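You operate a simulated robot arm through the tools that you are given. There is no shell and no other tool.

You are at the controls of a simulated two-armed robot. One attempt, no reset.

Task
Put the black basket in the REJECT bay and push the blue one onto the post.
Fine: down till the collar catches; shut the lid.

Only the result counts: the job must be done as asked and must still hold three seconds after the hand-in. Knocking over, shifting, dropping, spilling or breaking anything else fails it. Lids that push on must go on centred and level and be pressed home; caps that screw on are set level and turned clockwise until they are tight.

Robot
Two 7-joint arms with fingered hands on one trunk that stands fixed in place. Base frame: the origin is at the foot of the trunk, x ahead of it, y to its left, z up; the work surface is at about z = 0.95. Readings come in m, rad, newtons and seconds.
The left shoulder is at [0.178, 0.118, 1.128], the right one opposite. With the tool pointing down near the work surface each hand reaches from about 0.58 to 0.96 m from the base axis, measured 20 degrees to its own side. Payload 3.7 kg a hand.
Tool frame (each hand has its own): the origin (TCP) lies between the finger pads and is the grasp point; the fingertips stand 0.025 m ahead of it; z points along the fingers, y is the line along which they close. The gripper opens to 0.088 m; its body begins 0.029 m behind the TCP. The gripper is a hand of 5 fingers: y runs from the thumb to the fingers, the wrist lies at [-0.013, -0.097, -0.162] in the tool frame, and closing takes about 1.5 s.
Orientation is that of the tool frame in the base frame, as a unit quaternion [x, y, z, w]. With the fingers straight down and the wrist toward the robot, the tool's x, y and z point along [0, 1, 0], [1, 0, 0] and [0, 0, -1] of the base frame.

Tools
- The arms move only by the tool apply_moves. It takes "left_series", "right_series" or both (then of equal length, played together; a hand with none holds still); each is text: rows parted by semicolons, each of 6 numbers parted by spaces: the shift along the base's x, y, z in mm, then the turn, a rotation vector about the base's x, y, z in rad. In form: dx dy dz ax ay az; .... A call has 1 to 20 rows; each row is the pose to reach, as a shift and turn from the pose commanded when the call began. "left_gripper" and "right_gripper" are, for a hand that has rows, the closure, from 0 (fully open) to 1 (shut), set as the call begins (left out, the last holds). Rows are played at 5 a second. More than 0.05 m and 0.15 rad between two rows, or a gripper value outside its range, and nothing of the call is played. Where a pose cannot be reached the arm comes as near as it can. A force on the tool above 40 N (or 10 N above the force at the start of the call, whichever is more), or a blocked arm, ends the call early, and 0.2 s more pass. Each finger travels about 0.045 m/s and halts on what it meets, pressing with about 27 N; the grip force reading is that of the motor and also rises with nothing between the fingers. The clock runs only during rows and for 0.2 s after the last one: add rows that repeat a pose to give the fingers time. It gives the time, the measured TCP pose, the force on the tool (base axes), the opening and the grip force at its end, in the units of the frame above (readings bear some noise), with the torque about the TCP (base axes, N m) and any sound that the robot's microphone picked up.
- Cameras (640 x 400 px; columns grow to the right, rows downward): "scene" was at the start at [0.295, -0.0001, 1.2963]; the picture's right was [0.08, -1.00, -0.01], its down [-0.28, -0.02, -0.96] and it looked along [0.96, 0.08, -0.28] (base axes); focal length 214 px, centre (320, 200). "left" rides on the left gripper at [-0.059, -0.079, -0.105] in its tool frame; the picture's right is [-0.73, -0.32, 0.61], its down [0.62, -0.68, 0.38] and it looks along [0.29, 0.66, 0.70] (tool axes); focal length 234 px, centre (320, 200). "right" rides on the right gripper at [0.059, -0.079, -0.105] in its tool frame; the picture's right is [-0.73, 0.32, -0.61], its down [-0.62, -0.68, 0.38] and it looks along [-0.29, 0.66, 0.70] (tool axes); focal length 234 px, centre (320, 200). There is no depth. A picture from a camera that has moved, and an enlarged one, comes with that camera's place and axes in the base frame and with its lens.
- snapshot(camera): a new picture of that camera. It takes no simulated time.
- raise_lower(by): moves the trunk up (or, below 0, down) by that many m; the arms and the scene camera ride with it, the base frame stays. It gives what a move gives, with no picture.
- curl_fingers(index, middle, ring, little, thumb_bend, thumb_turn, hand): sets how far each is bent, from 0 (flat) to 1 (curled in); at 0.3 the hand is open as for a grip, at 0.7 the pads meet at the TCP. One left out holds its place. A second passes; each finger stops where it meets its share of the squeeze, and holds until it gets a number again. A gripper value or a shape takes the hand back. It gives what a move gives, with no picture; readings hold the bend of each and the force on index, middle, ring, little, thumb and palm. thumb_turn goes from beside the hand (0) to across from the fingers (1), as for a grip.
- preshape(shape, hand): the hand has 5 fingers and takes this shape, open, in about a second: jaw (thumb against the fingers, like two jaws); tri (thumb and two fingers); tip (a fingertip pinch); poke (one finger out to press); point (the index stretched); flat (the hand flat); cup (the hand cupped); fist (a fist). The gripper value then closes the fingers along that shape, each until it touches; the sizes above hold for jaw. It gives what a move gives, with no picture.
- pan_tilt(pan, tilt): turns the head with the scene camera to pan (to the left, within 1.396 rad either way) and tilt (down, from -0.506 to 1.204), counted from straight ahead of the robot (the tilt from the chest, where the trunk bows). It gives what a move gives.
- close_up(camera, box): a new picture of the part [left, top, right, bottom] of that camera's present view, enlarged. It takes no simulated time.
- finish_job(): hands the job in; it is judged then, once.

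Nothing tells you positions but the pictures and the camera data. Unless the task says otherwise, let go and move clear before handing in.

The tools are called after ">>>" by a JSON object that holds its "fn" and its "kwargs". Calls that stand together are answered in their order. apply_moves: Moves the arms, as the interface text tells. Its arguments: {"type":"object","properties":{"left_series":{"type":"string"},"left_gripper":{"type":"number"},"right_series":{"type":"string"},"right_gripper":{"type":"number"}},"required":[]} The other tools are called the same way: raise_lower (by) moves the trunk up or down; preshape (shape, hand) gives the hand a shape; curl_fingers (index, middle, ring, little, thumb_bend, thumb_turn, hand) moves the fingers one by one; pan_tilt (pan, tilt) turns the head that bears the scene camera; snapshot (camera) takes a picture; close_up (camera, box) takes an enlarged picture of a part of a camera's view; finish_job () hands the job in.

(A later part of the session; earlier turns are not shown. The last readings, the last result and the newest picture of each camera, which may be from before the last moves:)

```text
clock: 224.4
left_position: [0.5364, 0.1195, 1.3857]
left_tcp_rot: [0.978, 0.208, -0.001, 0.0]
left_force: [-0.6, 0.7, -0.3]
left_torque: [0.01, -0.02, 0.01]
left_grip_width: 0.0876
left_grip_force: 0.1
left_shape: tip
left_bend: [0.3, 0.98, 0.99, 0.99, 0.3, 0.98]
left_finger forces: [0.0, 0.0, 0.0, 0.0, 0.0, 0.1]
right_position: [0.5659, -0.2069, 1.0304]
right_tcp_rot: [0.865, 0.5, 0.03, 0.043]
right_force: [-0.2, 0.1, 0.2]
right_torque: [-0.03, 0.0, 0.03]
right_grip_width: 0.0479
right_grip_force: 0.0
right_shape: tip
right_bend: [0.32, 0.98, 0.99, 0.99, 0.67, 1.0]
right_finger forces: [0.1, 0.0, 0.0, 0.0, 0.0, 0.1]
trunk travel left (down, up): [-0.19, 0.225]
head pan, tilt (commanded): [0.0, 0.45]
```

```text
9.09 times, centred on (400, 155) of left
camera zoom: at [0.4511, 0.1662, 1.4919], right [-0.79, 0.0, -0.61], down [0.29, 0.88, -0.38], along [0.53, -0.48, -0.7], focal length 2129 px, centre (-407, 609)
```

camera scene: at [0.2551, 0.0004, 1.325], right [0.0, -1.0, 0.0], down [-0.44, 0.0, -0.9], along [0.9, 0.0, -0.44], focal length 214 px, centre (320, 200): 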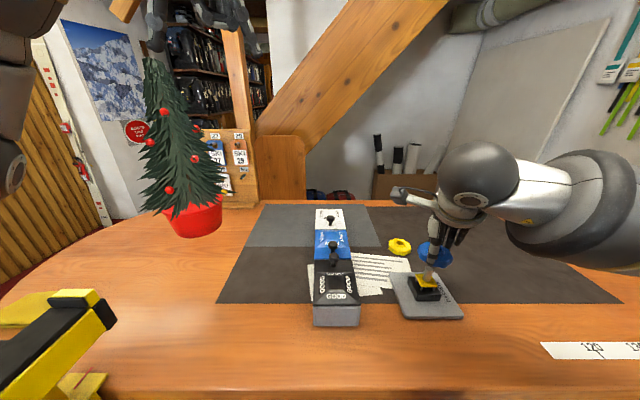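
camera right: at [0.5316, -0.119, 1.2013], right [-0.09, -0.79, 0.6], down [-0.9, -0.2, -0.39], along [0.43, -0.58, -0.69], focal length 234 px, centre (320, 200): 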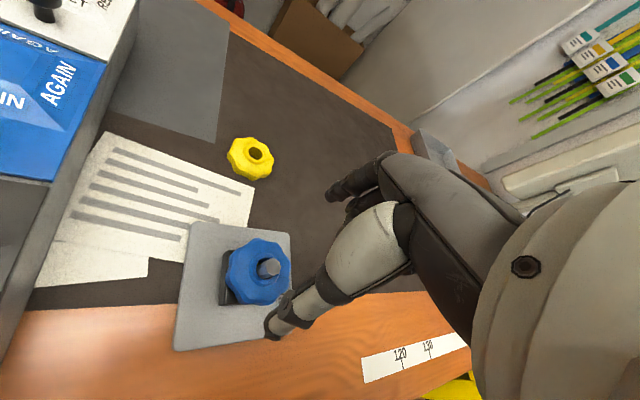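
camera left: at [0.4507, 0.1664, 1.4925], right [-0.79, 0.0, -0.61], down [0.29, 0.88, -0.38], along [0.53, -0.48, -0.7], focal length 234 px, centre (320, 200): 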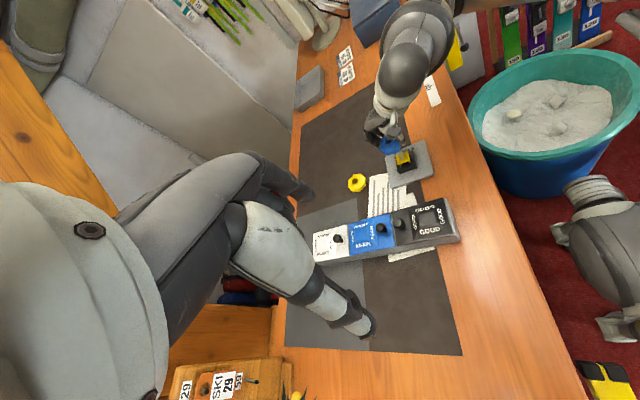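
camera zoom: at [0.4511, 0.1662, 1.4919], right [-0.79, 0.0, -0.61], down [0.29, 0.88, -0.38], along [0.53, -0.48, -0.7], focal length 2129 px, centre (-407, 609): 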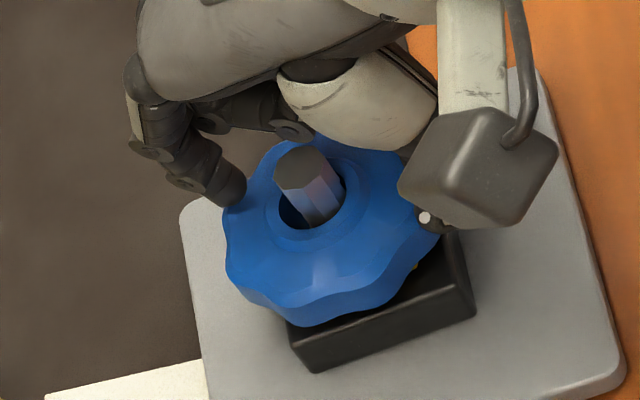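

>>> {"fn": "apply_moves", "kwargs": {"right_series": "0 0 8 0 0 0; 0 0 16 0 0 0; 0 0 26 0 0 0; 0 0 38 0 0 0; 0 0 50 0 0 0; 0 0 65 0 0 0; 0 0 80 0 0 0; 0 0 80 0 0 0", "right_gripper": 0.0}}

>>> {"fn": "close_up", "kwargs": {"camera": "scene", "box": [400, 255, 445, 300]}}

>>> {"fn": "close_up", "kwargs": {"camera": "left", "box": [388, 143, 418, 175]}}

>>> {"fn": "close_up", "kwargs": {"camera": "right", "box": [200, 200, 340, 340]}}

```text
clock: 226.2
left_position: [0.5365, 0.1193, 1.387]
left_tcp_rot: [0.978, 0.207, 0.0, 0.0]
left_force: [-0.3, 0.3, 1.0]
left_torque: [0.03, -0.03, 0.02]
left_grip_width: 0.0876
left_grip_force: 0.1
left_shape: tip
left_bend: [0.3, 0.98, 0.99, 0.99, 0.3, 0.98]
left_finger forces: [0.0, 0.0, 0.0, 0.0, 0.0, 0.1]
right_position: [0.5666, -0.2076, 1.1129]
right_tcp_rot: [0.865, 0.499, 0.03, 0.044]
right_force: [0.2, -0.2, -0.3]
right_torque: [0.02, 0.01, 0.01]
right_grip_width: 0.0875
right_grip_force: 0.0
right_shape: tip
right_bend: [0.3, 0.98, 0.99, 0.99, 0.3, 0.98]
right_finger forces: [0.0, 0.0, 0.0, 0.1, 0.0, 0.1]
trunk travel left (down, up): [-0.19, 0.225]
head pan, tilt (commanded): [0.0, 0.45]
```

```text
8.89 times, centred on (422, 278) of scene
camera zoom: at [0.2553, 0.0003, 1.3249], right [0.0, -1.0, 0.0], down [-0.44, 0.0, -0.9], along [0.9, 0.0, -0.44], focal length 1906 px, centre (-591, -489)
```

zoom: 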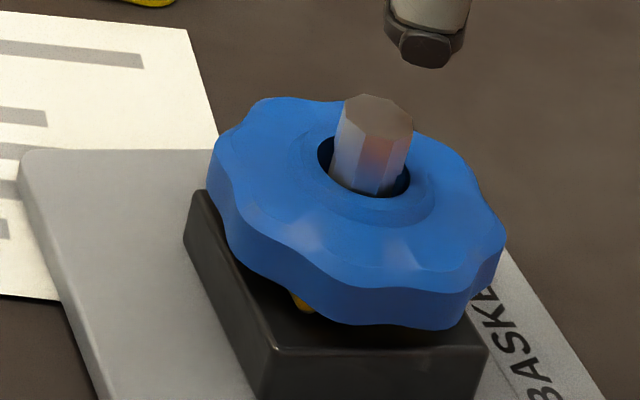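

```text
12.50 times, centred on (403, 159) of left
camera zoom: at [0.451, 0.1661, 1.4923], right [-0.79, 0.0, -0.61], down [0.29, 0.88, -0.38], along [0.53, -0.48, -0.7], focal length 2927 px, centre (-718, 712)
```

zoom: 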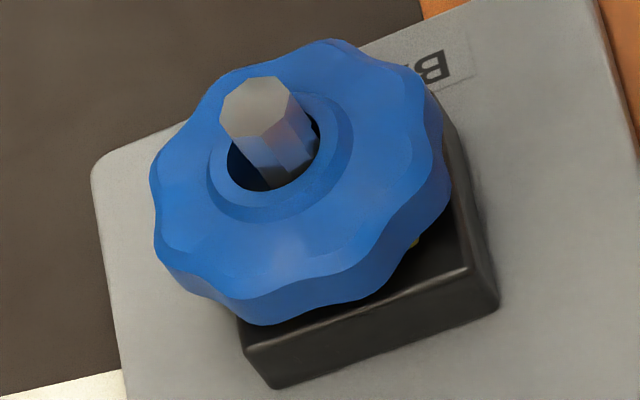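

```text
2.86 times, centred on (270, 270) of right
camera zoom: at [0.517, -0.1126, 1.2077], right [-0.14, -0.76, 0.63], down [-0.86, -0.22, -0.46], along [0.49, -0.61, -0.62], focal length 669 px, centre (463, 0)
```

zoom: 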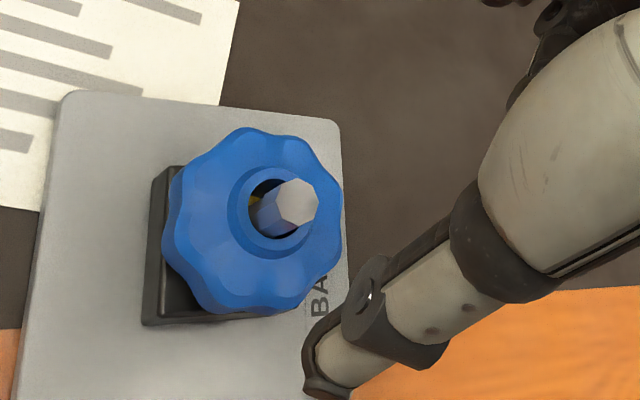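

The basket sits at the same rim height the black one had, with the seat down, but I'm not sure it has caught. I'll grip the rim again from slightly higher (so the pin can't reach the thumb), then test it with a small pull and a firm push. First back to a level jaw shape above it.

>>> {"fn": "preshape", "kwargs": {"shape": "jaw", "hand": "right"}}

>>> {"fn": "apply_moves", "kwargs": {"right_series": "1 0 0 0.012 0.022 0; 2 -1 0 0.025 0.043 0; 4 -1.5 0 0.04 0.065 0; 5 -2 0 0.05 0.087 0; 5 -2 -10 0.05 0.087 0; 5 -2 -20 0.05 0.087 0; 5 -2 -30 0.05 0.087 0; 5 -2 -40 0.05 0.087 0; 5 -2 -50 0.05 0.087 0; 5 -2 -50 0.05 0.087 0"}}

>>> {"fn": "close_up", "kwargs": {"camera": "scene", "box": [390, 225, 460, 305]}}

>>> {"fn": "close_up", "kwargs": {"camera": "left", "box": [375, 130, 425, 180]}}

```text
clock: 227.1
left_position: [0.5361, 0.1197, 1.3863]
left_tcp_rot: [0.978, 0.208, 0.001, -0.001]
left_force: [0.2, -0.2, 0.2]
left_torque: [0.04, 0.0, -0.04]
left_grip_width: 0.0877
left_grip_force: 0.0
left_shape: tip
left_bend: [0.3, 0.98, 0.99, 0.99, 0.3, 0.98]
left_finger forces: [0.0, 0.0, 0.1, 0.1, 0.0, 0.1]
right_position: [0.5671, -0.2079, 1.1114]
right_tcp_rot: [0.865, 0.499, 0.029, 0.044]
right_force: [0.7, 0.0, -0.2]
right_torque: [0.01, 0.01, -0.02]
right_grip_width: 0.0876
right_grip_force: 0.1
right_shape: jaw
right_bend: [0.3, 0.3, 0.3, 0.3, 0.3, 0.98]
right_finger forces: [0.1, 0.1, 0.1, 0.0, 0.0, 0.0]
trunk travel left (down, up): [-0.19, 0.225]
head pan, tilt (commanded): [0.0, 0.45]
```

```text
clock: 229.3
left_position: [0.5364, 0.1205, 1.387]
left_tcp_rot: [0.978, 0.208, 0.0, 0.0]
left_force: [0.0, 0.4, 0.1]
left_torque: [0.01, -0.02, 0.01]
left_grip_width: 0.0876
left_grip_force: 0.1
left_shape: tip
left_bend: [0.3, 0.98, 0.99, 0.99, 0.3, 0.98]
left_finger forces: [0.0, 0.0, 0.1, 0.0, 0.1, 0.0]
right_position: [0.5699, -0.2117, 1.0629]
right_tcp_rot: [0.867, 0.499, 0.006, 0.001]
right_force: [0.8, 0.1, 0.1]
right_torque: [0.04, -0.02, -0.02]
right_grip_width: 0.0878
right_grip_force: 0.2
right_shape: jaw
right_bend: [0.3, 0.3, 0.3, 0.3, 0.3, 0.98]
right_finger forces: [0.0, 0.0, 0.0, 0.0, 0.1, 0.0]
trunk travel left (down, up): [-0.19, 0.225]
head pan, tilt (commanded): [0.0, 0.45]
```

```text
5.00 times, centred on (425, 265) of scene
camera zoom: at [0.255, 0.0004, 1.325], right [0.0, -1.0, 0.0], down [-0.44, 0.0, -0.9], along [0.9, 0.0, -0.44], focal length 1072 px, centre (-205, -125)
```

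zoom: 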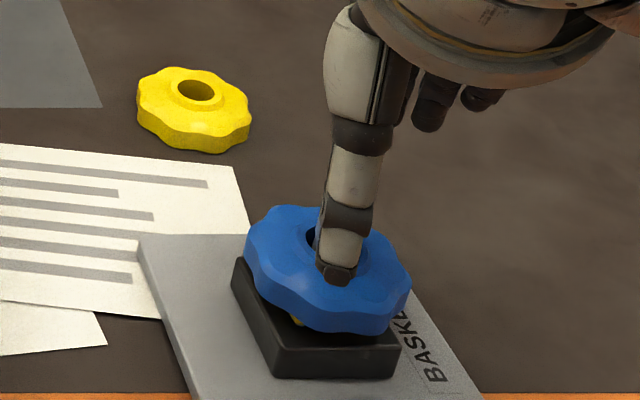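

```text
8.00 times, centred on (400, 155) of left
camera zoom: at [0.4506, 0.1663, 1.4925], right [-0.79, 0.0, -0.61], down [0.29, 0.88, -0.38], along [0.53, -0.48, -0.7], focal length 1873 px, centre (-320, 560)
```

zoom: 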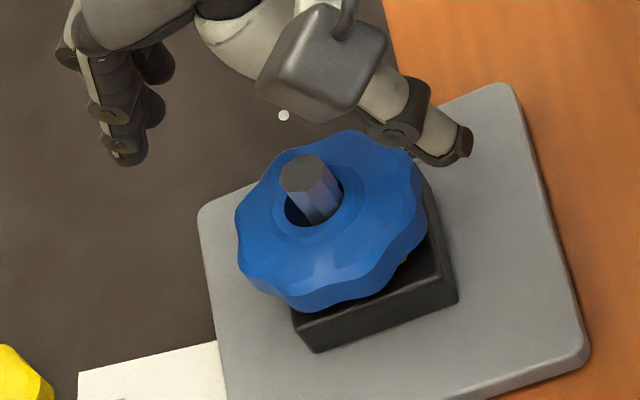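

>>> {"fn": "apply_moves", "kwargs": {"right_series": "1.5 2.2 -8 0 0 0; 1.5 2.2 -16 0 0 0; 1.5 2.2 -24 0 0 0; 1.5 2.2 -32 0 0 0; 1.5 2.2 -38 0 0 0; 1.5 2.2 -38 0 0 0"}}

>>> {"fn": "apply_moves", "kwargs": {"right_series": "0 0 0 0 0 0; 0 0 0 0 0 0; 0 0 0 0 0 0; 0 0 0 0 0 0; 0 0 0 0 0 0; 0 0 0 0 0 0; 0 0 0 0 0 0; 0 0 0 0 0 0", "right_gripper": 1.0}}

>>> {"fn": "close_up", "kwargs": {"camera": "scene", "box": [395, 235, 455, 305]}}

>>> {"fn": "close_up", "kwargs": {"camera": "left", "box": [378, 133, 422, 177]}}

>>> {"fn": "close_up", "kwargs": {"camera": "right", "box": [220, 180, 360, 320]}}

```text
clock: 230.7
left_position: [0.5366, 0.1201, 1.3869]
left_tcp_rot: [0.978, 0.208, 0.001, 0.0]
left_force: [-0.3, -0.1, 0.1]
left_torque: [0.02, -0.03, 0.01]
left_grip_width: 0.0878
left_grip_force: 0.1
left_shape: tip
left_bend: [0.3, 0.98, 0.99, 0.99, 0.3, 0.98]
left_finger forces: [0.0, 0.1, 0.0, 0.0, 0.1, 0.0]
right_position: [0.572, -0.2051, 1.0244]
right_tcp_rot: [0.867, 0.499, 0.006, 0.001]
right_force: [0.7, 0.4, -0.2]
right_torque: [-0.03, 0.01, 0.02]
right_grip_width: 0.0876
right_grip_force: 0.1
right_shape: jaw
right_bend: [0.3, 0.3, 0.3, 0.3, 0.3, 0.98]
right_finger forces: [0.1, 0.1, 0.0, 0.0, 0.0, 0.0]
trunk travel left (down, up): [-0.19, 0.225]
head pan, tilt (commanded): [0.0, 0.45]
```

```text
clock: 232.5
left_position: [0.5363, 0.1201, 1.3881]
left_tcp_rot: [0.978, 0.207, 0.001, -0.001]
left_force: [0.0, -1.0, -0.8]
left_torque: [-0.01, -0.01, -0.02]
left_grip_width: 0.0877
left_grip_force: 0.2
left_shape: tip
left_bend: [0.3, 0.98, 0.99, 0.99, 0.3, 0.98]
left_finger forces: [0.0, 0.1, 0.1, 0.0, 0.0, 0.0]
right_position: [0.5702, -0.2055, 1.0246]
right_tcp_rot: [0.867, 0.499, 0.005, 0.001]
right_force: [0.2, 0.5, 4.0]
right_torque: [-0.05, -0.05, -0.01]
right_grip_width: 0.0432
right_grip_force: 27.0
right_shape: jaw
right_bend: [0.74, 0.43, 0.49, 0.46, 0.7, 1.0]
right_finger forces: [12.6, 8.3, 0.0, 0.1, 21.7, 0.0]
trunk travel left (down, up): [-0.19, 0.225]
head pan, tilt (commanded): [0.0, 0.45]
```

```text
5.71 times, centred on (425, 270) of scene
camera zoom: at [0.2548, 0.0006, 1.3251], right [0.0, -1.0, 0.0], down [-0.43, 0.0, -0.9], along [0.9, 0.0, -0.43], focal length 1226 px, centre (-280, -200)
```

zoom: 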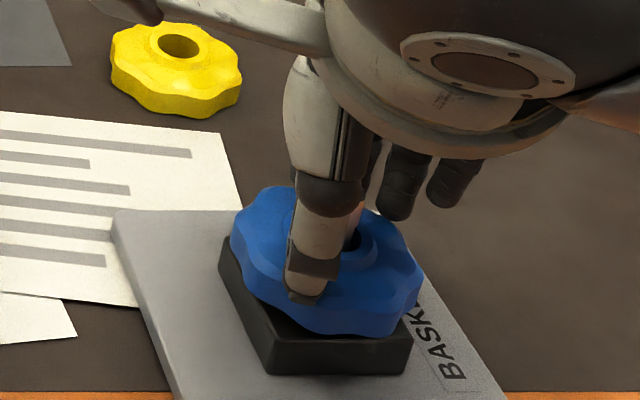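

```text
9.09 times, centred on (400, 155) of left
camera zoom: at [0.4503, 0.1664, 1.4926], right [-0.79, 0.0, -0.61], down [0.29, 0.88, -0.38], along [0.53, -0.48, -0.7], focal length 2129 px, centre (-407, 609)
```

zoom: 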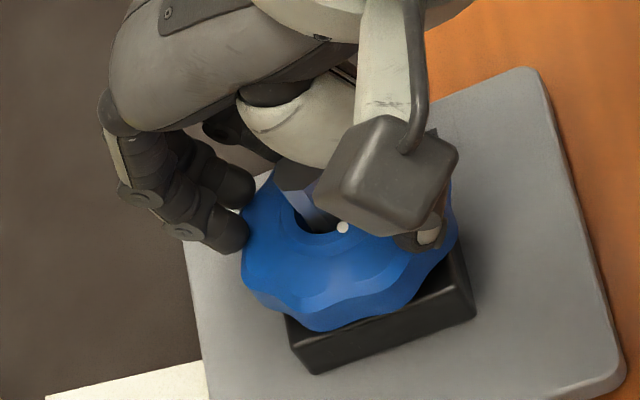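

```text
2.86 times, centred on (290, 250) of right
camera zoom: at [0.5313, -0.1151, 1.129], right [-0.09, -0.79, 0.6], down [-0.9, -0.2, -0.39], along [0.43, -0.58, -0.69], focal length 669 px, centre (406, 57)
```

zoom: 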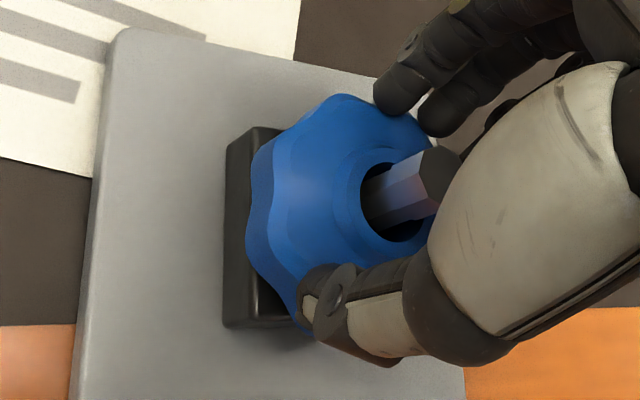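

Gripped at the rim with the hand higher. First a gentle upward test of a few millimetres, reading the force.

>>> {"fn": "apply_moves", "kwargs": {"right_series": "0 0 1 0 0 0; 0 0 2 0 0 0; 0 0 3 0 0 0; 0 0 4 0 0 0; 0 0 4 0 0 0"}}

>>> {"fn": "close_up", "kwargs": {"camera": "scene", "box": [395, 235, 455, 305]}}

>>> {"fn": "close_up", "kwargs": {"camera": "left", "box": [378, 133, 422, 177]}}

```text
clock: 233.7
left_position: [0.5363, 0.1191, 1.387]
left_tcp_rot: [0.978, 0.208, 0.001, -0.001]
left_force: [0.3, 0.1, -0.6]
left_torque: [-0.02, 0.01, -0.03]
left_grip_width: 0.0878
left_grip_force: 0.2
left_shape: tip
left_bend: [0.3, 0.98, 0.99, 0.99, 0.3, 0.98]
left_finger forces: [0.0, 0.1, 0.0, 0.1, 0.0, 0.0]
right_position: [0.5721, -0.2067, 1.0278]
right_tcp_rot: [0.866, 0.499, 0.006, 0.0]
right_force: [-0.3, 0.5, -0.6]
right_torque: [0.0, 0.0, -0.01]
right_grip_width: 0.0432
right_grip_force: 26.9
right_shape: jaw
right_bend: [0.74, 0.43, 0.49, 0.46, 0.7, 1.0]
right_finger forces: [12.5, 8.6, 0.0, 0.0, 21.5, 0.0]
trunk travel left (down, up): [-0.19, 0.225]
head pan, tilt (commanded): [0.0, 0.45]
```

```text
5.71 times, centred on (425, 270) of scene
camera zoom: at [0.2552, 0.0004, 1.325], right [0.0, -1.0, 0.0], down [-0.44, 0.0, -0.9], along [0.9, 0.0, -0.44], focal length 1226 px, centre (-280, -200)
```

zoom: 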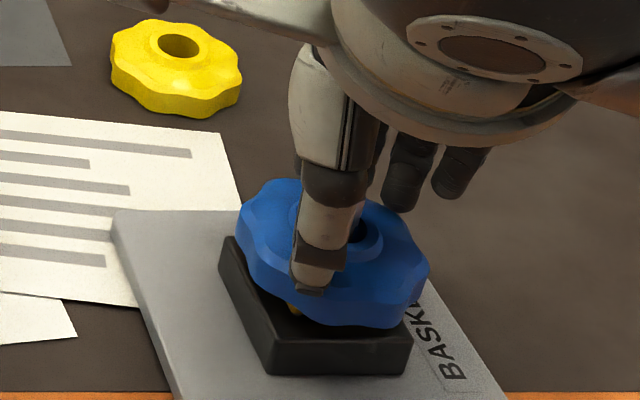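

```text
9.09 times, centred on (400, 155) of left
camera zoom: at [0.4507, 0.1662, 1.4924], right [-0.79, 0.0, -0.61], down [0.29, 0.88, -0.38], along [0.53, -0.48, -0.7], focal length 2129 px, centre (-407, 609)
```

zoom: 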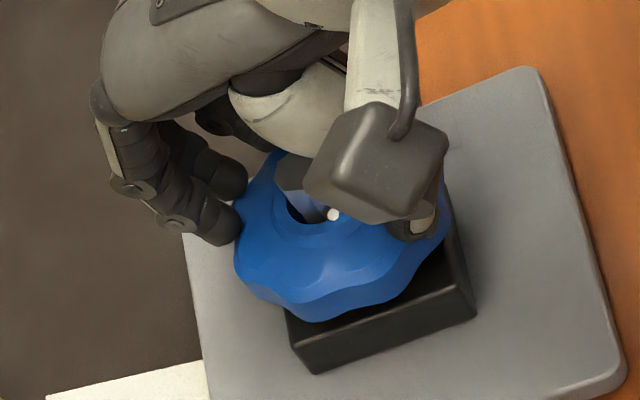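

It lifts freely, so it hasn't caught: the seat is sprung and needs pushing further. With this higher grip the pin is clear of the hand, so I'll press down firmly now.

>>> {"fn": "apply_moves", "kwargs": {"right_series": "0 0 -2 0 0 0; 0 0 -4 0 0 0; 0 0 -5 0 0 0; 0 0 -6 0 0 0; 0 0 -7 0 0 0; 0 0 -8 0 0 0; 0 0 -8 0 0 0"}}

>>> {"fn": "close_up", "kwargs": {"camera": "scene", "box": [395, 235, 455, 305]}}

>>> {"fn": "close_up", "kwargs": {"camera": "left", "box": [378, 133, 422, 177]}}

>>> {"fn": "close_up", "kwargs": {"camera": "right", "box": [220, 180, 360, 320]}}

```text
clock: 235.3
left_position: [0.5344, 0.1199, 1.3889]
left_tcp_rot: [0.978, 0.208, 0.002, 0.0]
left_force: [0.7, -0.2, 0.6]
left_torque: [-0.03, 0.0, 0.03]
left_grip_width: 0.0874
left_grip_force: 0.0
left_shape: tip
left_bend: [0.3, 0.98, 0.99, 0.99, 0.3, 0.98]
left_finger forces: [0.1, 0.1, 0.0, 0.1, 0.0, 0.0]
right_position: [0.5713, -0.2073, 1.0235]
right_tcp_rot: [0.866, 0.5, 0.009, 0.003]
right_force: [6.1, 0.3, 23.9]
right_torque: [-0.16, -0.16, 0.02]
right_grip_width: 0.0432
right_grip_force: 27.1
right_shape: jaw
right_bend: [0.74, 0.42, 0.49, 0.46, 0.71, 1.0]
right_finger forces: [14.7, 9.9, 5.4, 0.1, 23.2, 0.0]
trunk travel left (down, up): [-0.19, 0.225]
head pan, tilt (commanded): [0.0, 0.45]
```

```text
5.71 times, centred on (425, 270) of scene
camera zoom: at [0.2534, 0.001, 1.3257], right [0.0, -1.0, 0.0], down [-0.43, 0.0, -0.9], along [0.9, 0.0, -0.43], focal length 1226 px, centre (-280, -200)
```

zoom: 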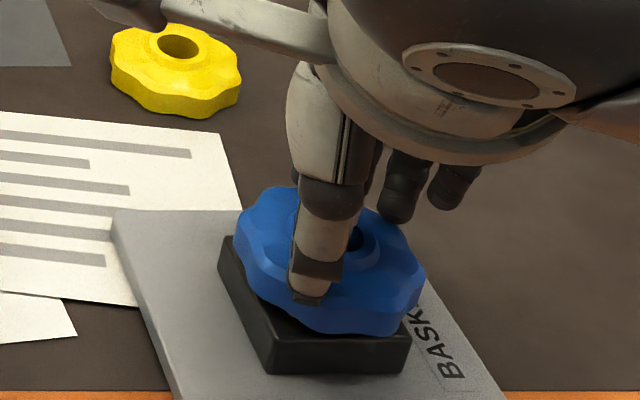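

```text
9.09 times, centred on (400, 155) of left
camera zoom: at [0.4485, 0.167, 1.4935], right [-0.79, 0.0, -0.61], down [0.29, 0.88, -0.38], along [0.53, -0.48, -0.69], focal length 2129 px, centre (-407, 609)
```

zoom: 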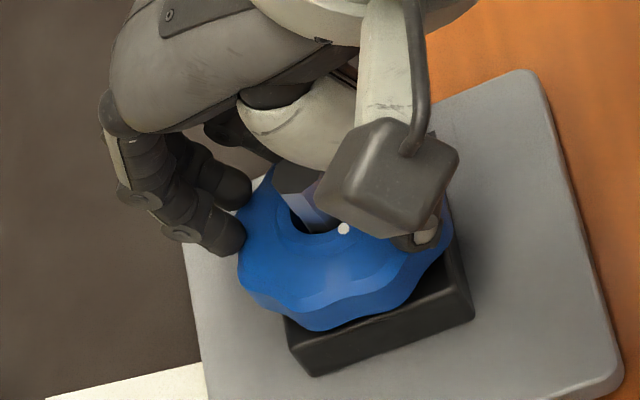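

```text
2.86 times, centred on (290, 250) of right
camera zoom: at [0.5308, -0.1163, 1.1274], right [-0.1, -0.79, 0.6], down [-0.9, -0.2, -0.4], along [0.44, -0.58, -0.69], focal length 669 px, centre (406, 57)
```

zoom: 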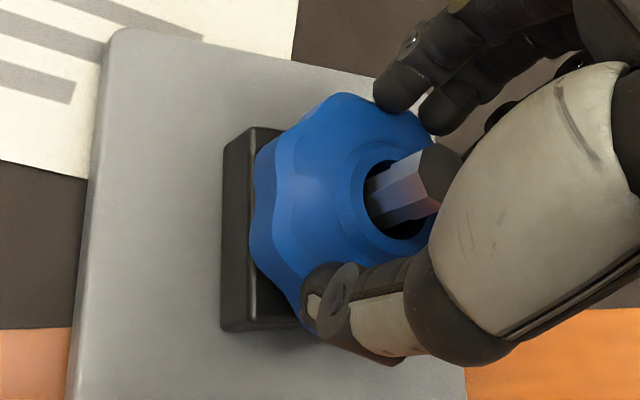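

Down at a firm stop with 24 N. I'll increase the push toward the limit to see if it catches.

>>> {"fn": "apply_moves", "kwargs": {"right_series": "0 0 -1 0 0 0; 0 0 -2 0 0 0; 0 0 -3 0 0 0; 0 0 -4 0 0 0; 0 0 -5 0 0 0; 0 0 -6 0 0 0; 0 0 -7 0 0 0; 0 0 -8 0 0 0"}}

>>> {"fn": "close_up", "kwargs": {"camera": "scene", "box": [395, 235, 455, 305]}}

>>> {"fn": "close_up", "kwargs": {"camera": "right", "box": [220, 180, 360, 320]}}

```text
clock: 236.4
left_position: [0.5353, 0.121, 1.3867]
left_tcp_rot: [0.978, 0.209, -0.001, -0.001]
left_force: [0.0, 0.6, -0.2]
left_torque: [-0.01, 0.02, 0.03]
left_grip_width: 0.0877
left_grip_force: 0.1
left_shape: tip
left_bend: [0.3, 0.98, 0.99, 0.99, 0.3, 0.98]
left_finger forces: [0.0, 0.0, 0.1, 0.1, 0.0, 0.0]
right_position: [0.5735, -0.2066, 1.0238]
right_tcp_rot: [0.867, 0.498, 0.014, 0.005]
right_force: [-5.3, -1.3, 22.0]
right_torque: [-0.13, 0.2, -0.05]
right_grip_width: 0.0422
right_grip_force: 27.0
right_shape: jaw
right_bend: [0.74, 0.43, 0.49, 0.46, 0.71, 1.0]
right_finger forces: [13.1, 9.3, 7.4, 0.1, 32.7, 0.0]
trunk travel left (down, up): [-0.19, 0.225]
head pan, tilt (commanded): [0.0, 0.45]
stopped in row 5 (right hand): the force on the tool passed its limit at 42 N (the readings are from after the stop); the commanded pose is now the measured one
```

```text
5.71 times, centred on (425, 270) of scene
camera zoom: at [0.2537, 0.0008, 1.3249], right [0.0, -1.0, 0.0], down [-0.43, 0.0, -0.9], along [0.9, 0.0, -0.43], focal length 1226 px, centre (-280, -200)
```

zoom: 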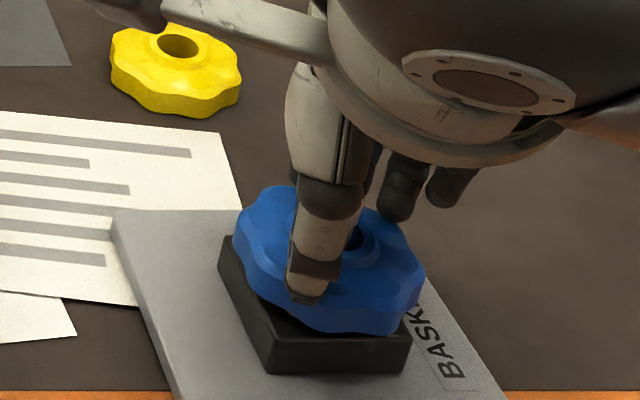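

```text
2.86 times, centred on (290, 250) of right
camera zoom: at [0.5311, -0.1165, 1.1265], right [-0.11, -0.79, 0.6], down [-0.89, -0.19, -0.41], along [0.44, -0.58, -0.69], focal length 669 px, centre (406, 57)
```

zoom: 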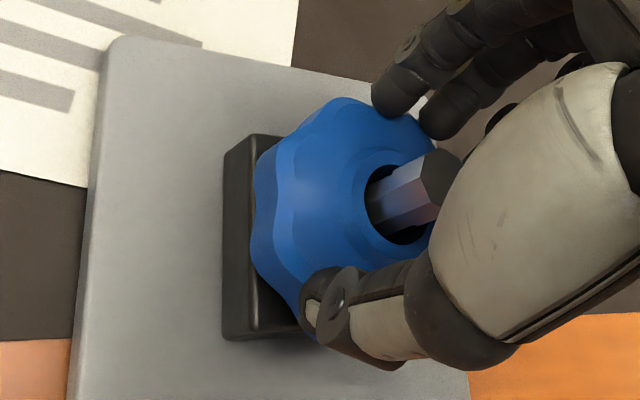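

No catch at 42 N either. I'll ease off and lift the basket about 20 mm, still on the pin, to see what state the yellow seat is really in.

>>> {"fn": "apply_moves", "kwargs": {"right_series": "-1 0 3 0 0 0; -1 0 6 0 0 0; -1 0 10 0 0 0; -1 0 14 0 0 0; -1 0 18 0 0 0; -1 0 22 0 0 0; -1 0 22 0 0 0"}}

>>> {"fn": "close_up", "kwargs": {"camera": "scene", "box": [395, 235, 455, 305]}}

>>> {"fn": "close_up", "kwargs": {"camera": "left", "box": [378, 133, 422, 177]}}

```text
clock: 238.0
left_position: [0.5365, 0.1194, 1.387]
left_tcp_rot: [0.978, 0.208, 0.001, 0.0]
left_force: [0.8, -0.7, 0.2]
left_torque: [-0.02, 0.0, -0.01]
left_grip_width: 0.0877
left_grip_force: 0.0
left_shape: tip
left_bend: [0.3, 0.98, 0.99, 0.99, 0.3, 0.98]
left_finger forces: [0.0, 0.0, 0.1, 0.0, 0.0, 0.0]
right_position: [0.572, -0.207, 1.0414]
right_tcp_rot: [0.867, 0.499, 0.01, 0.003]
right_force: [0.5, 0.6, -0.3]
right_torque: [0.02, -0.03, 0.0]
right_grip_width: 0.0421
right_grip_force: 27.0
right_shape: jaw
right_bend: [0.74, 0.43, 0.5, 0.46, 0.71, 1.0]
right_finger forces: [14.2, 8.1, 1.6, 0.0, 24.1, 0.1]
trunk travel left (down, up): [-0.19, 0.225]
head pan, tilt (commanded): [0.0, 0.45]
```

```text
5.71 times, centred on (425, 270) of scene
camera zoom: at [0.2552, 0.0003, 1.325], right [0.0, -1.0, 0.0], down [-0.44, 0.0, -0.9], along [0.9, 0.0, -0.44], focal length 1226 px, centre (-280, -200)
```

zoom: 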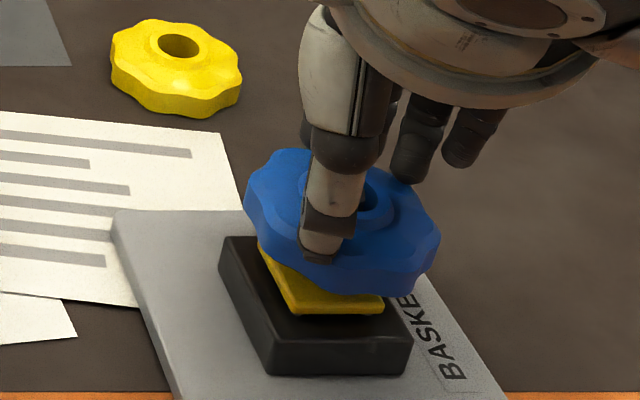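

```text
9.09 times, centred on (400, 155) of left
camera zoom: at [0.4508, 0.1662, 1.4924], right [-0.79, 0.0, -0.61], down [0.29, 0.88, -0.38], along [0.53, -0.48, -0.7], focal length 2129 px, centre (-407, 609)
```

zoom: 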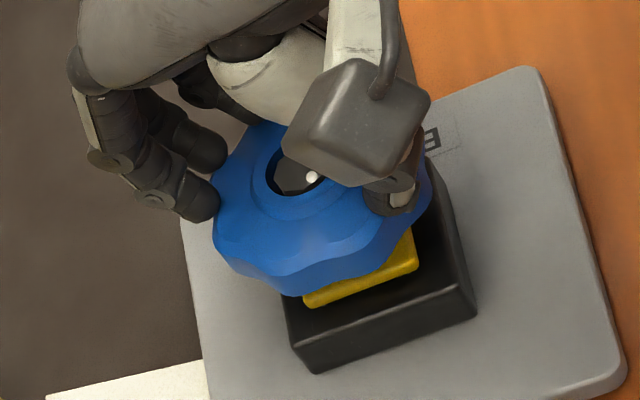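

The yellow collar is now held down by itself (no rods showing), even with the basket lifted, so the collar has caught. I'll lower the basket back down fully onto it with a light push, then let go.

>>> {"fn": "apply_moves", "kwargs": {"right_series": "0 0 -4 0 0 0; 0 0 -8 0 0 0; 0 0 -12 0 0 0; 0 0 -15 0 0 0; 0 0 -17 0 0 0; 0 0 -19 0 0 0; 0 0 -20 0 0 0; 0 0 -20 0 0 0"}}

>>> {"fn": "close_up", "kwargs": {"camera": "scene", "box": [395, 235, 455, 305]}}

>>> {"fn": "close_up", "kwargs": {"camera": "left", "box": [378, 133, 422, 177]}}

```text
clock: 239.8
left_position: [0.5361, 0.1191, 1.3888]
left_tcp_rot: [0.978, 0.208, 0.001, 0.0]
left_force: [0.1, 0.2, -0.3]
left_torque: [-0.01, -0.04, 0.01]
left_grip_width: 0.0878
left_grip_force: 0.1
left_shape: tip
left_bend: [0.3, 0.98, 0.99, 0.99, 0.3, 0.98]
left_finger forces: [0.1, 0.1, 0.0, 0.0, 0.1, 0.0]
right_position: [0.5729, -0.2066, 1.0248]
right_tcp_rot: [0.867, 0.498, 0.014, 0.004]
right_force: [2.4, -3.0, 16.6]
right_torque: [-0.21, -0.06, -0.01]
right_grip_width: 0.0422
right_grip_force: 27.4
right_shape: jaw
right_bend: [0.74, 0.43, 0.49, 0.46, 0.71, 1.0]
right_finger forces: [14.6, 9.6, 6.2, 0.0, 23.9, 0.0]
trunk travel left (down, up): [-0.19, 0.225]
head pan, tilt (commanded): [0.0, 0.45]
```

```text
5.71 times, centred on (425, 270) of scene
camera zoom: at [0.2539, 0.0005, 1.3255], right [0.0, -1.0, 0.0], down [-0.43, 0.0, -0.9], along [0.9, 0.0, -0.43], focal length 1226 px, centre (-280, -200)
```

zoom: 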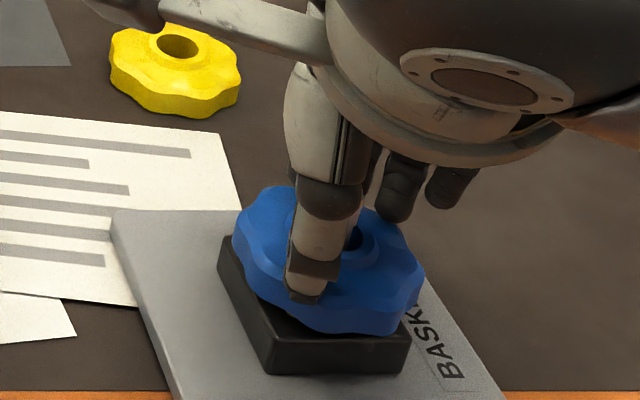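

```text
9.09 times, centred on (400, 155) of left
camera zoom: at [0.4491, 0.1663, 1.4933], right [-0.79, 0.0, -0.61], down [0.29, 0.88, -0.38], along [0.53, -0.48, -0.7], focal length 2129 px, centre (-407, 609)
```

zoom: 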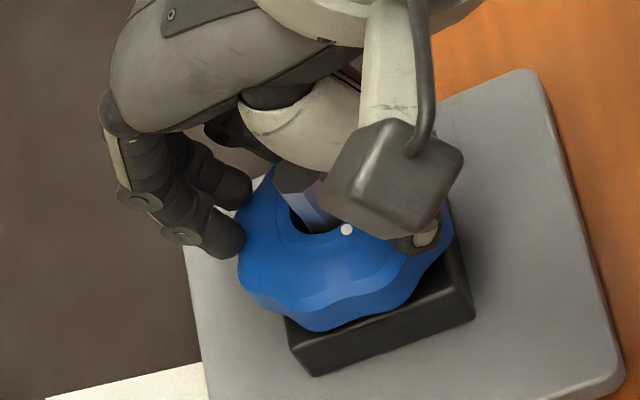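

Pressed fully home again at 17 N. To check whether the basket itself is held, I'll raise in tiny steps and read the force each time.

>>> {"fn": "apply_moves", "kwargs": {"right_series": "0 0 1 0 0 0; 0 0 1 0 0 0"}}

>>> {"fn": "apply_moves", "kwargs": {"right_series": "0 0 1 0 0 0; 0 0 1 0 0 0"}}

>>> {"fn": "apply_moves", "kwargs": {"right_series": "0 0 1 0 0 0; 0 0 1 0 0 0"}}

>>> {"fn": "apply_moves", "kwargs": {"right_series": "0 0 1 0 0 0; 0 0 1 0 0 0"}}

```text
clock: 240.4
left_position: [0.5364, 0.1196, 1.3878]
left_tcp_rot: [0.978, 0.208, 0.002, 0.0]
left_force: [0.0, 0.0, -0.2]
left_torque: [0.01, 0.0, 0.02]
left_grip_width: 0.0879
left_grip_force: 0.0
left_shape: tip
left_bend: [0.3, 0.98, 0.99, 0.99, 0.3, 0.98]
left_finger forces: [0.0, 0.0, 0.0, 0.1, 0.1, 0.0]
right_position: [0.5718, -0.207, 1.0247]
right_tcp_rot: [0.867, 0.499, 0.013, 0.004]
right_force: [5.0, -2.9, 17.7]
right_torque: [-0.27, -0.22, 0.01]
right_grip_width: 0.0426
right_grip_force: 26.8
right_shape: jaw
right_bend: [0.74, 0.42, 0.49, 0.46, 0.71, 1.0]
right_finger forces: [14.9, 9.9, 7.2, 0.0, 23.7, 0.1]
trunk travel left (down, up): [-0.19, 0.225]
head pan, tilt (commanded): [0.0, 0.45]
```

```text
clock: 241.0
left_position: [0.5352, 0.1189, 1.3867]
left_tcp_rot: [0.978, 0.207, 0.001, 0.0]
left_force: [-0.3, 0.7, -0.6]
left_torque: [0.05, -0.01, 0.01]
left_grip_width: 0.088
left_grip_force: 0.1
left_shape: tip
left_bend: [0.3, 0.98, 0.99, 0.99, 0.3, 0.98]
left_finger forces: [0.0, 0.0, 0.0, 0.1, 0.0, 0.0]
right_position: [0.5716, -0.2073, 1.0243]
right_tcp_rot: [0.867, 0.499, 0.011, 0.003]
right_force: [3.2, -2.0, 13.4]
right_torque: [-0.3, -0.26, -0.03]
right_grip_width: 0.0423
right_grip_force: 27.1
right_shape: jaw
right_bend: [0.74, 0.42, 0.49, 0.46, 0.71, 1.0]
right_finger forces: [14.5, 9.5, 5.8, 0.0, 23.8, 0.0]
trunk travel left (down, up): [-0.19, 0.225]
head pan, tilt (commanded): [0.0, 0.45]
```

```text
clock: 241.6
left_position: [0.5357, 0.1193, 1.3877]
left_tcp_rot: [0.978, 0.207, 0.0, 0.0]
left_force: [-0.2, 0.2, -0.7]
left_torque: [0.04, 0.0, -0.03]
left_grip_width: 0.0875
left_grip_force: 0.1
left_shape: tip
left_bend: [0.3, 0.98, 0.99, 0.99, 0.3, 0.98]
left_finger forces: [0.0, 0.0, 0.1, 0.1, 0.0, 0.0]
right_position: [0.5717, -0.2069, 1.0243]
right_tcp_rot: [0.867, 0.499, 0.01, 0.002]
right_force: [2.4, -0.5, 7.0]
right_torque: [-0.17, -0.18, 0.03]
right_grip_width: 0.0422
right_grip_force: 26.9
right_shape: jaw
right_bend: [0.74, 0.42, 0.49, 0.46, 0.71, 1.0]
right_finger forces: [14.2, 8.8, 4.3, 0.0, 24.1, 0.1]
trunk travel left (down, up): [-0.19, 0.225]
head pan, tilt (commanded): [0.0, 0.45]
```

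```text
clock: 242.2
left_position: [0.5361, 0.12, 1.3867]
left_tcp_rot: [0.978, 0.208, 0.001, 0.001]
left_force: [-0.2, -0.4, 0.5]
left_torque: [-0.01, -0.01, 0.02]
left_grip_width: 0.0876
left_grip_force: 0.1
left_shape: tip
left_bend: [0.3, 0.98, 0.99, 0.99, 0.3, 0.98]
left_finger forces: [0.1, 0.1, 0.1, 0.1, 0.1, 0.0]
right_position: [0.5722, -0.2072, 1.0261]
right_tcp_rot: [0.867, 0.499, 0.011, 0.003]
right_force: [-0.5, 1.3, 3.2]
right_torque: [-0.03, -0.03, -0.04]
right_grip_width: 0.0424
right_grip_force: 26.7
right_shape: jaw
right_bend: [0.74, 0.43, 0.5, 0.46, 0.71, 1.0]
right_finger forces: [13.4, 8.2, 3.0, 0.0, 24.9, 0.0]
trunk travel left (down, up): [-0.19, 0.225]
head pan, tilt (commanded): [0.0, 0.45]
```

>>> {"fn": "apply_moves", "kwargs": {"right_series": "0 0 1 0 0 0; 0 0 1 0 0 0"}}

>>> {"fn": "apply_moves", "kwargs": {"right_series": "0 0 1 0 0 0; 0 0 1 0 0 0"}}

>>> {"fn": "apply_moves", "kwargs": {"right_series": "0 0 1 0 0 0; 0 0 1 0 0 0"}}

>>> {"fn": "close_up", "kwargs": {"camera": "scene", "box": [395, 235, 455, 305]}}

```text
clock: 242.8
left_position: [0.5367, 0.1194, 1.3872]
left_tcp_rot: [0.978, 0.208, 0.0, 0.0]
left_force: [-0.2, -0.2, 0.7]
left_torque: [0.0, -0.01, 0.02]
left_grip_width: 0.0878
left_grip_force: 0.1
left_shape: tip
left_bend: [0.3, 0.98, 0.99, 0.99, 0.3, 0.98]
left_finger forces: [0.0, 0.0, 0.1, 0.0, 0.1, 0.1]
right_position: [0.572, -0.2078, 1.0274]
right_tcp_rot: [0.867, 0.498, 0.011, 0.003]
right_force: [0.1, 0.4, -1.1]
right_torque: [0.01, -0.02, 0.02]
right_grip_width: 0.0423
right_grip_force: 26.7
right_shape: jaw
right_bend: [0.74, 0.43, 0.5, 0.46, 0.71, 1.0]
right_finger forces: [13.9, 8.3, 1.9, 0.0, 24.3, 0.0]
trunk travel left (down, up): [-0.19, 0.225]
head pan, tilt (commanded): [0.0, 0.45]
```

```text
clock: 243.4
left_position: [0.5374, 0.1209, 1.3874]
left_tcp_rot: [0.978, 0.208, 0.0, -0.001]
left_force: [0.0, -0.1, -0.1]
left_torque: [-0.02, -0.01, 0.02]
left_grip_width: 0.0875
left_grip_force: 0.1
left_shape: tip
left_bend: [0.3, 0.98, 0.99, 0.99, 0.3, 0.98]
left_finger forces: [0.0, 0.0, 0.0, 0.0, 0.1, 0.0]
right_position: [0.5726, -0.208, 1.0285]
right_tcp_rot: [0.867, 0.499, 0.01, 0.003]
right_force: [0.6, 0.0, -0.4]
right_torque: [0.0, -0.02, 0.01]
right_grip_width: 0.0424
right_grip_force: 27.5
right_shape: jaw
right_bend: [0.74, 0.43, 0.5, 0.46, 0.71, 1.0]
right_finger forces: [13.9, 8.2, 1.8, 0.1, 24.2, 0.1]
trunk travel left (down, up): [-0.19, 0.225]
head pan, tilt (commanded): [0.0, 0.45]
```

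```text
clock: 244.0
left_position: [0.5369, 0.1191, 1.3887]
left_tcp_rot: [0.978, 0.208, 0.001, -0.001]
left_force: [0.1, -0.5, -0.2]
left_torque: [0.04, 0.0, -0.01]
left_grip_width: 0.0876
left_grip_force: 0.1
left_shape: tip
left_bend: [0.3, 0.98, 0.99, 0.99, 0.3, 0.98]
left_finger forces: [0.0, 0.1, 0.1, 0.0, 0.0, 0.1]
right_position: [0.5723, -0.2077, 1.0289]
right_tcp_rot: [0.867, 0.499, 0.01, 0.002]
right_force: [-0.3, 0.5, -0.6]
right_torque: [0.01, -0.02, -0.01]
right_grip_width: 0.0423
right_grip_force: 27.5
right_shape: jaw
right_bend: [0.74, 0.43, 0.5, 0.46, 0.71, 1.0]
right_finger forces: [14.0, 8.1, 1.9, 0.0, 24.2, 0.0]
trunk travel left (down, up): [-0.19, 0.225]
head pan, tilt (commanded): [0.0, 0.45]
```

```text
5.71 times, centred on (425, 270) of scene
camera zoom: at [0.2551, 0.0003, 1.325], right [0.0, -1.0, 0.0], down [-0.44, 0.0, -0.9], along [0.9, 0.0, -0.44], focal length 1226 px, centre (-280, -200)
```

zoom: 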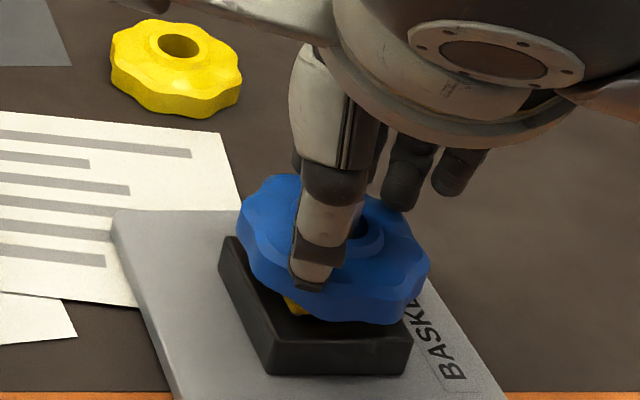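

The basket lifts without resistance, so only the yellow seat has latched. I want a clear look at the pin's notch, so I'll lower, release, and raise the hand out of view.

>>> {"fn": "apply_moves", "kwargs": {"right_series": "0 0 -2 0 0 0; 0 0 -3.5 0 0 0; 0 0 -3.5 0 0 0"}}

>>> {"fn": "apply_moves", "kwargs": {"right_series": "0 0 0 0 0 0; 0 0 0 0 0 0; 0 0 0 0 0 0; 0 0 0 0 0 0; 0 0 0 0 0 0; 0 0 0 0 0 0; 0 0 8 0 0 0; 0 0 18 0 0 0; 0 0 30 0 0 0; 0 0 45 0 0 0; 0 0 60 0 0 0; 0 0 80 0 0 0; 0 0 100 0 0 0; 0 0 100 0 0 0", "right_gripper": 0.0}}

>>> {"fn": "close_up", "kwargs": {"camera": "left", "box": [394, 148, 410, 162]}}

>>> {"fn": "close_up", "kwargs": {"camera": "scene", "box": [410, 258, 435, 285]}}

>>> {"fn": "close_up", "kwargs": {"camera": "right", "box": [200, 200, 320, 320]}}

```text
clock: 244.8
left_position: [0.5362, 0.1196, 1.3869]
left_tcp_rot: [0.978, 0.207, 0.0, 0.0]
left_force: [0.8, -0.3, 0.1]
left_torque: [0.03, 0.04, -0.01]
left_grip_width: 0.0876
left_grip_force: 0.1
left_shape: tip
left_bend: [0.3, 0.98, 0.99, 0.99, 0.3, 0.98]
left_finger forces: [0.0, 0.0, 0.1, 0.1, 0.0, 0.0]
right_position: [0.5728, -0.2074, 1.0261]
right_tcp_rot: [0.867, 0.498, 0.012, 0.003]
right_force: [-0.2, 0.1, 2.6]
right_torque: [-0.05, 0.02, 0.0]
right_grip_width: 0.0425
right_grip_force: 27.1
right_shape: jaw
right_bend: [0.74, 0.43, 0.5, 0.46, 0.71, 1.0]
right_finger forces: [13.5, 8.2, 3.7, 0.0, 24.8, 0.0]
trunk travel left (down, up): [-0.19, 0.225]
head pan, tilt (commanded): [0.0, 0.45]
```

```text
clock: 247.8
left_position: [0.5371, 0.1201, 1.3875]
left_tcp_rot: [0.978, 0.208, -0.001, -0.001]
left_force: [0.4, -0.3, 0.5]
left_torque: [0.01, -0.02, -0.01]
left_grip_width: 0.0879
left_grip_force: 0.0
left_shape: tip
left_bend: [0.3, 0.98, 0.99, 0.99, 0.3, 0.98]
left_finger forces: [0.1, 0.0, 0.0, 0.1, 0.0, 0.1]
right_position: [0.5744, -0.207, 1.1264]
right_tcp_rot: [0.867, 0.499, 0.011, 0.003]
right_force: [0.1, -0.7, 0.7]
right_torque: [-0.01, 0.0, -0.01]
right_grip_width: 0.0877
right_grip_force: 0.0
right_shape: jaw
right_bend: [0.3, 0.3, 0.3, 0.3, 0.3, 0.98]
right_finger forces: [0.1, 0.0, 0.1, 0.0, 0.0, 0.0]
trunk travel left (down, up): [-0.19, 0.225]
head pan, tilt (commanded): [0.0, 0.45]
```

```text
16.00 times, centred on (402, 155) of left
camera zoom: at [0.4512, 0.1661, 1.4922], right [-0.79, 0.0, -0.61], down [0.29, 0.88, -0.38], along [0.53, -0.48, -0.7], focal length 3747 px, centre (-992, 920)
```

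zoom: 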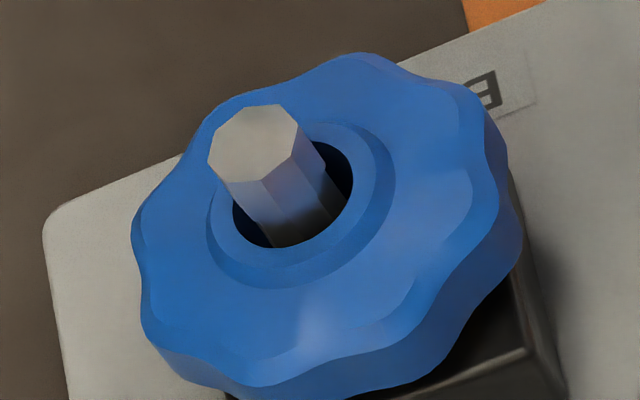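

```text
14.81 times, centred on (422, 272) of scene
camera zoom: at [0.2555, 0.0003, 1.3249], right [0.0, -1.0, 0.0], down [-0.44, 0.0, -0.9], along [0.9, 0.0, -0.44], focal length 3177 px, centre (-1198, -859)
```

zoom: 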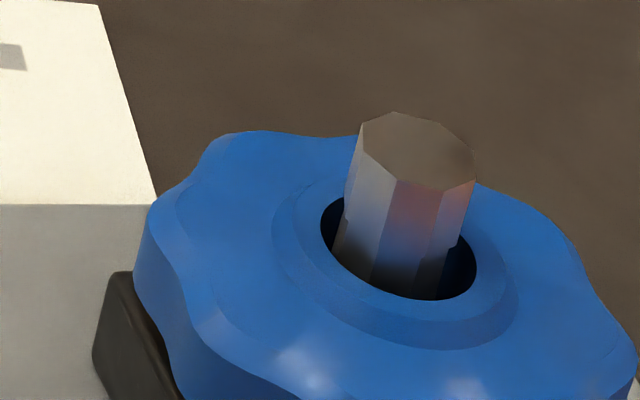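

```text
3.33 times, centred on (260, 260) of right
camera zoom: at [0.5324, -0.1156, 1.2291], right [-0.1, -0.79, 0.6], down [-0.89, -0.19, -0.4], along [0.44, -0.58, -0.69], focal length 781 px, centre (520, 0)
```

zoom: 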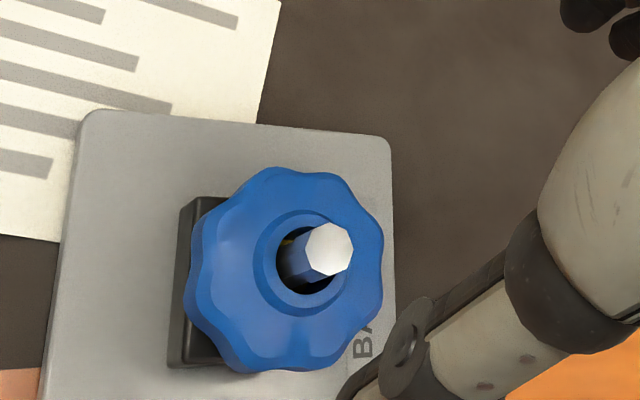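

The collar seat is exactly at its original latched height and the blue basket rests fully down on it, at the same level the black one had. I'll move the right hand clear and do a full check of the scene.

>>> {"fn": "apply_moves", "kwargs": {"right_series": "5 -10 10 0 0 0.06; 10 -20 20 0 0 0.12; 15 -30 30 0 0 0.18; 20 -40 40 0 0 0.24; 25 -50 50 0 0 0.3; 30 -60 60 0 0 0.36; 35 -70 70 0 0 0.42; 40 -75 80 0 0 0.48; 40 -80 90 0 0 0.52; 40 -80 90 0 0 0.52; 40 -80 90 0 0 0.52"}}

>>> {"fn": "snapshot", "kwargs": {"camera": "scene"}}

>>> {"fn": "close_up", "kwargs": {"camera": "scene", "box": [395, 250, 450, 305]}}

>>> {"fn": "close_up", "kwargs": {"camera": "scene", "box": [300, 195, 380, 335]}}

>>> {"fn": "close_up", "kwargs": {"camera": "left", "box": [300, 130, 480, 280]}}

>>> {"fn": "close_up", "kwargs": {"camera": "left", "box": [385, 140, 425, 180]}}

```text
clock: 250.2
left_position: [0.5388, 0.1184, 1.3875]
left_tcp_rot: [0.978, 0.208, 0.0, 0.0]
left_force: [1.1, 0.6, -0.1]
left_torque: [0.02, 0.02, -0.01]
left_grip_width: 0.0875
left_grip_force: 0.2
left_shape: tip
left_bend: [0.3, 0.98, 0.99, 0.99, 0.3, 0.98]
left_finger forces: [0.0, 0.0, 0.1, 0.0, 0.0, 0.1]
right_position: [0.6123, -0.2879, 1.2158]
right_tcp_rot: [0.71, 0.705, 0.012, 0.0]
right_force: [0.1, -0.5, 0.6]
right_torque: [0.03, -0.02, 0.04]
right_grip_width: 0.0878
right_grip_force: 0.0
right_shape: jaw
right_bend: [0.3, 0.3, 0.3, 0.3, 0.3, 0.98]
right_finger forces: [0.1, 0.1, 0.0, 0.0, 0.0, 0.0]
trunk travel left (down, up): [-0.19, 0.225]
head pan, tilt (commanded): [0.0, 0.45]
```

```text
taken
camera scene: at [0.255, 0.0003, 1.325], right [0.0, -1.0, 0.0], down [-0.44, 0.0, -0.9], along [0.9, 0.0, -0.44], focal length 214 px, centre (320, 200)
```

scene: 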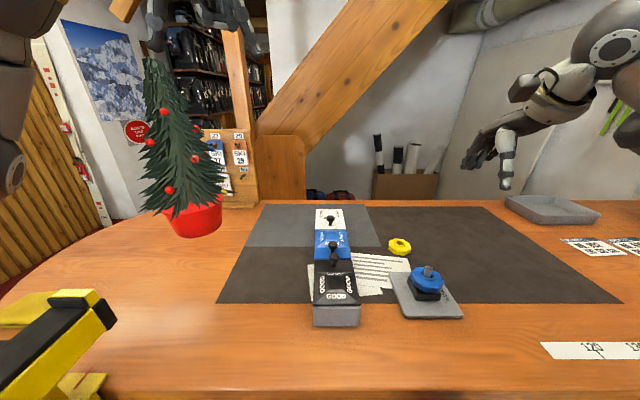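

```text
7.27 times, centred on (422, 278) of scene
camera zoom: at [0.255, 0.0003, 1.325], right [0.0, -1.0, 0.0], down [-0.44, 0.0, -0.9], along [0.9, 0.0, -0.44], focal length 1560 px, centre (-426, -364)
```

zoom: 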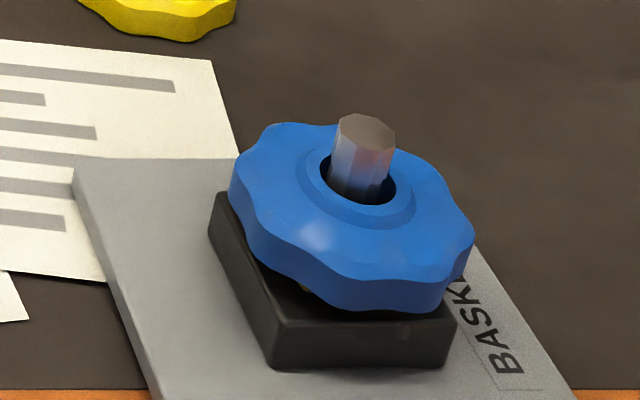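

```text
2.86 times, centred on (340, 265) of scene
camera zoom: at [0.255, 0.0003, 1.325], right [0.0, -1.0, 0.0], down [-0.44, 0.0, -0.9], along [0.9, 0.0, -0.44], focal length 613 px, centre (263, 14)
```

zoom: 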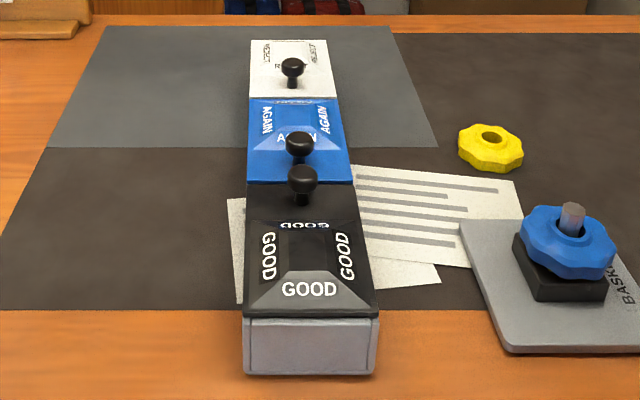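

```text
2.67 times, centred on (390, 205) of left
camera zoom: at [0.4506, 0.1662, 1.4925], right [-0.79, 0.0, -0.61], down [0.29, 0.88, -0.38], along [0.53, -0.48, -0.7], focal length 624 px, centre (133, 187)
```

zoom: 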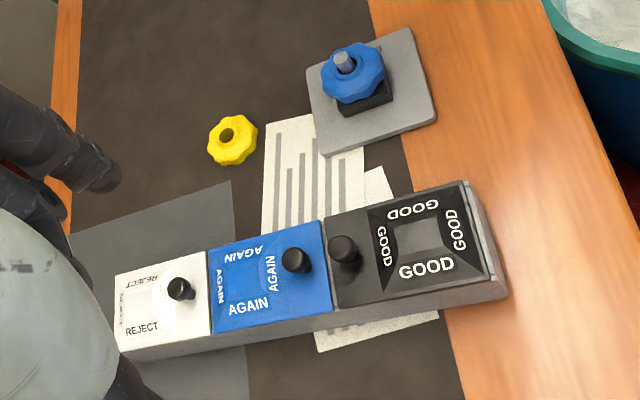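

```text
10.00 times, centred on (405, 160) of left
camera zoom: at [0.4506, 0.1662, 1.4925], right [-0.79, 0.0, -0.61], down [0.29, 0.88, -0.38], along [0.53, -0.48, -0.7], focal length 2342 px, centre (-530, 600)
```

zoom: 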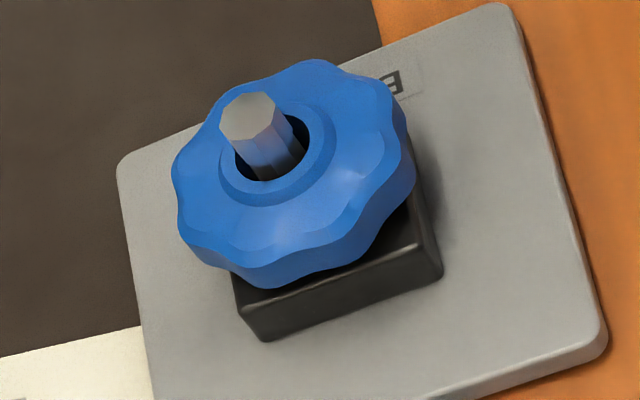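

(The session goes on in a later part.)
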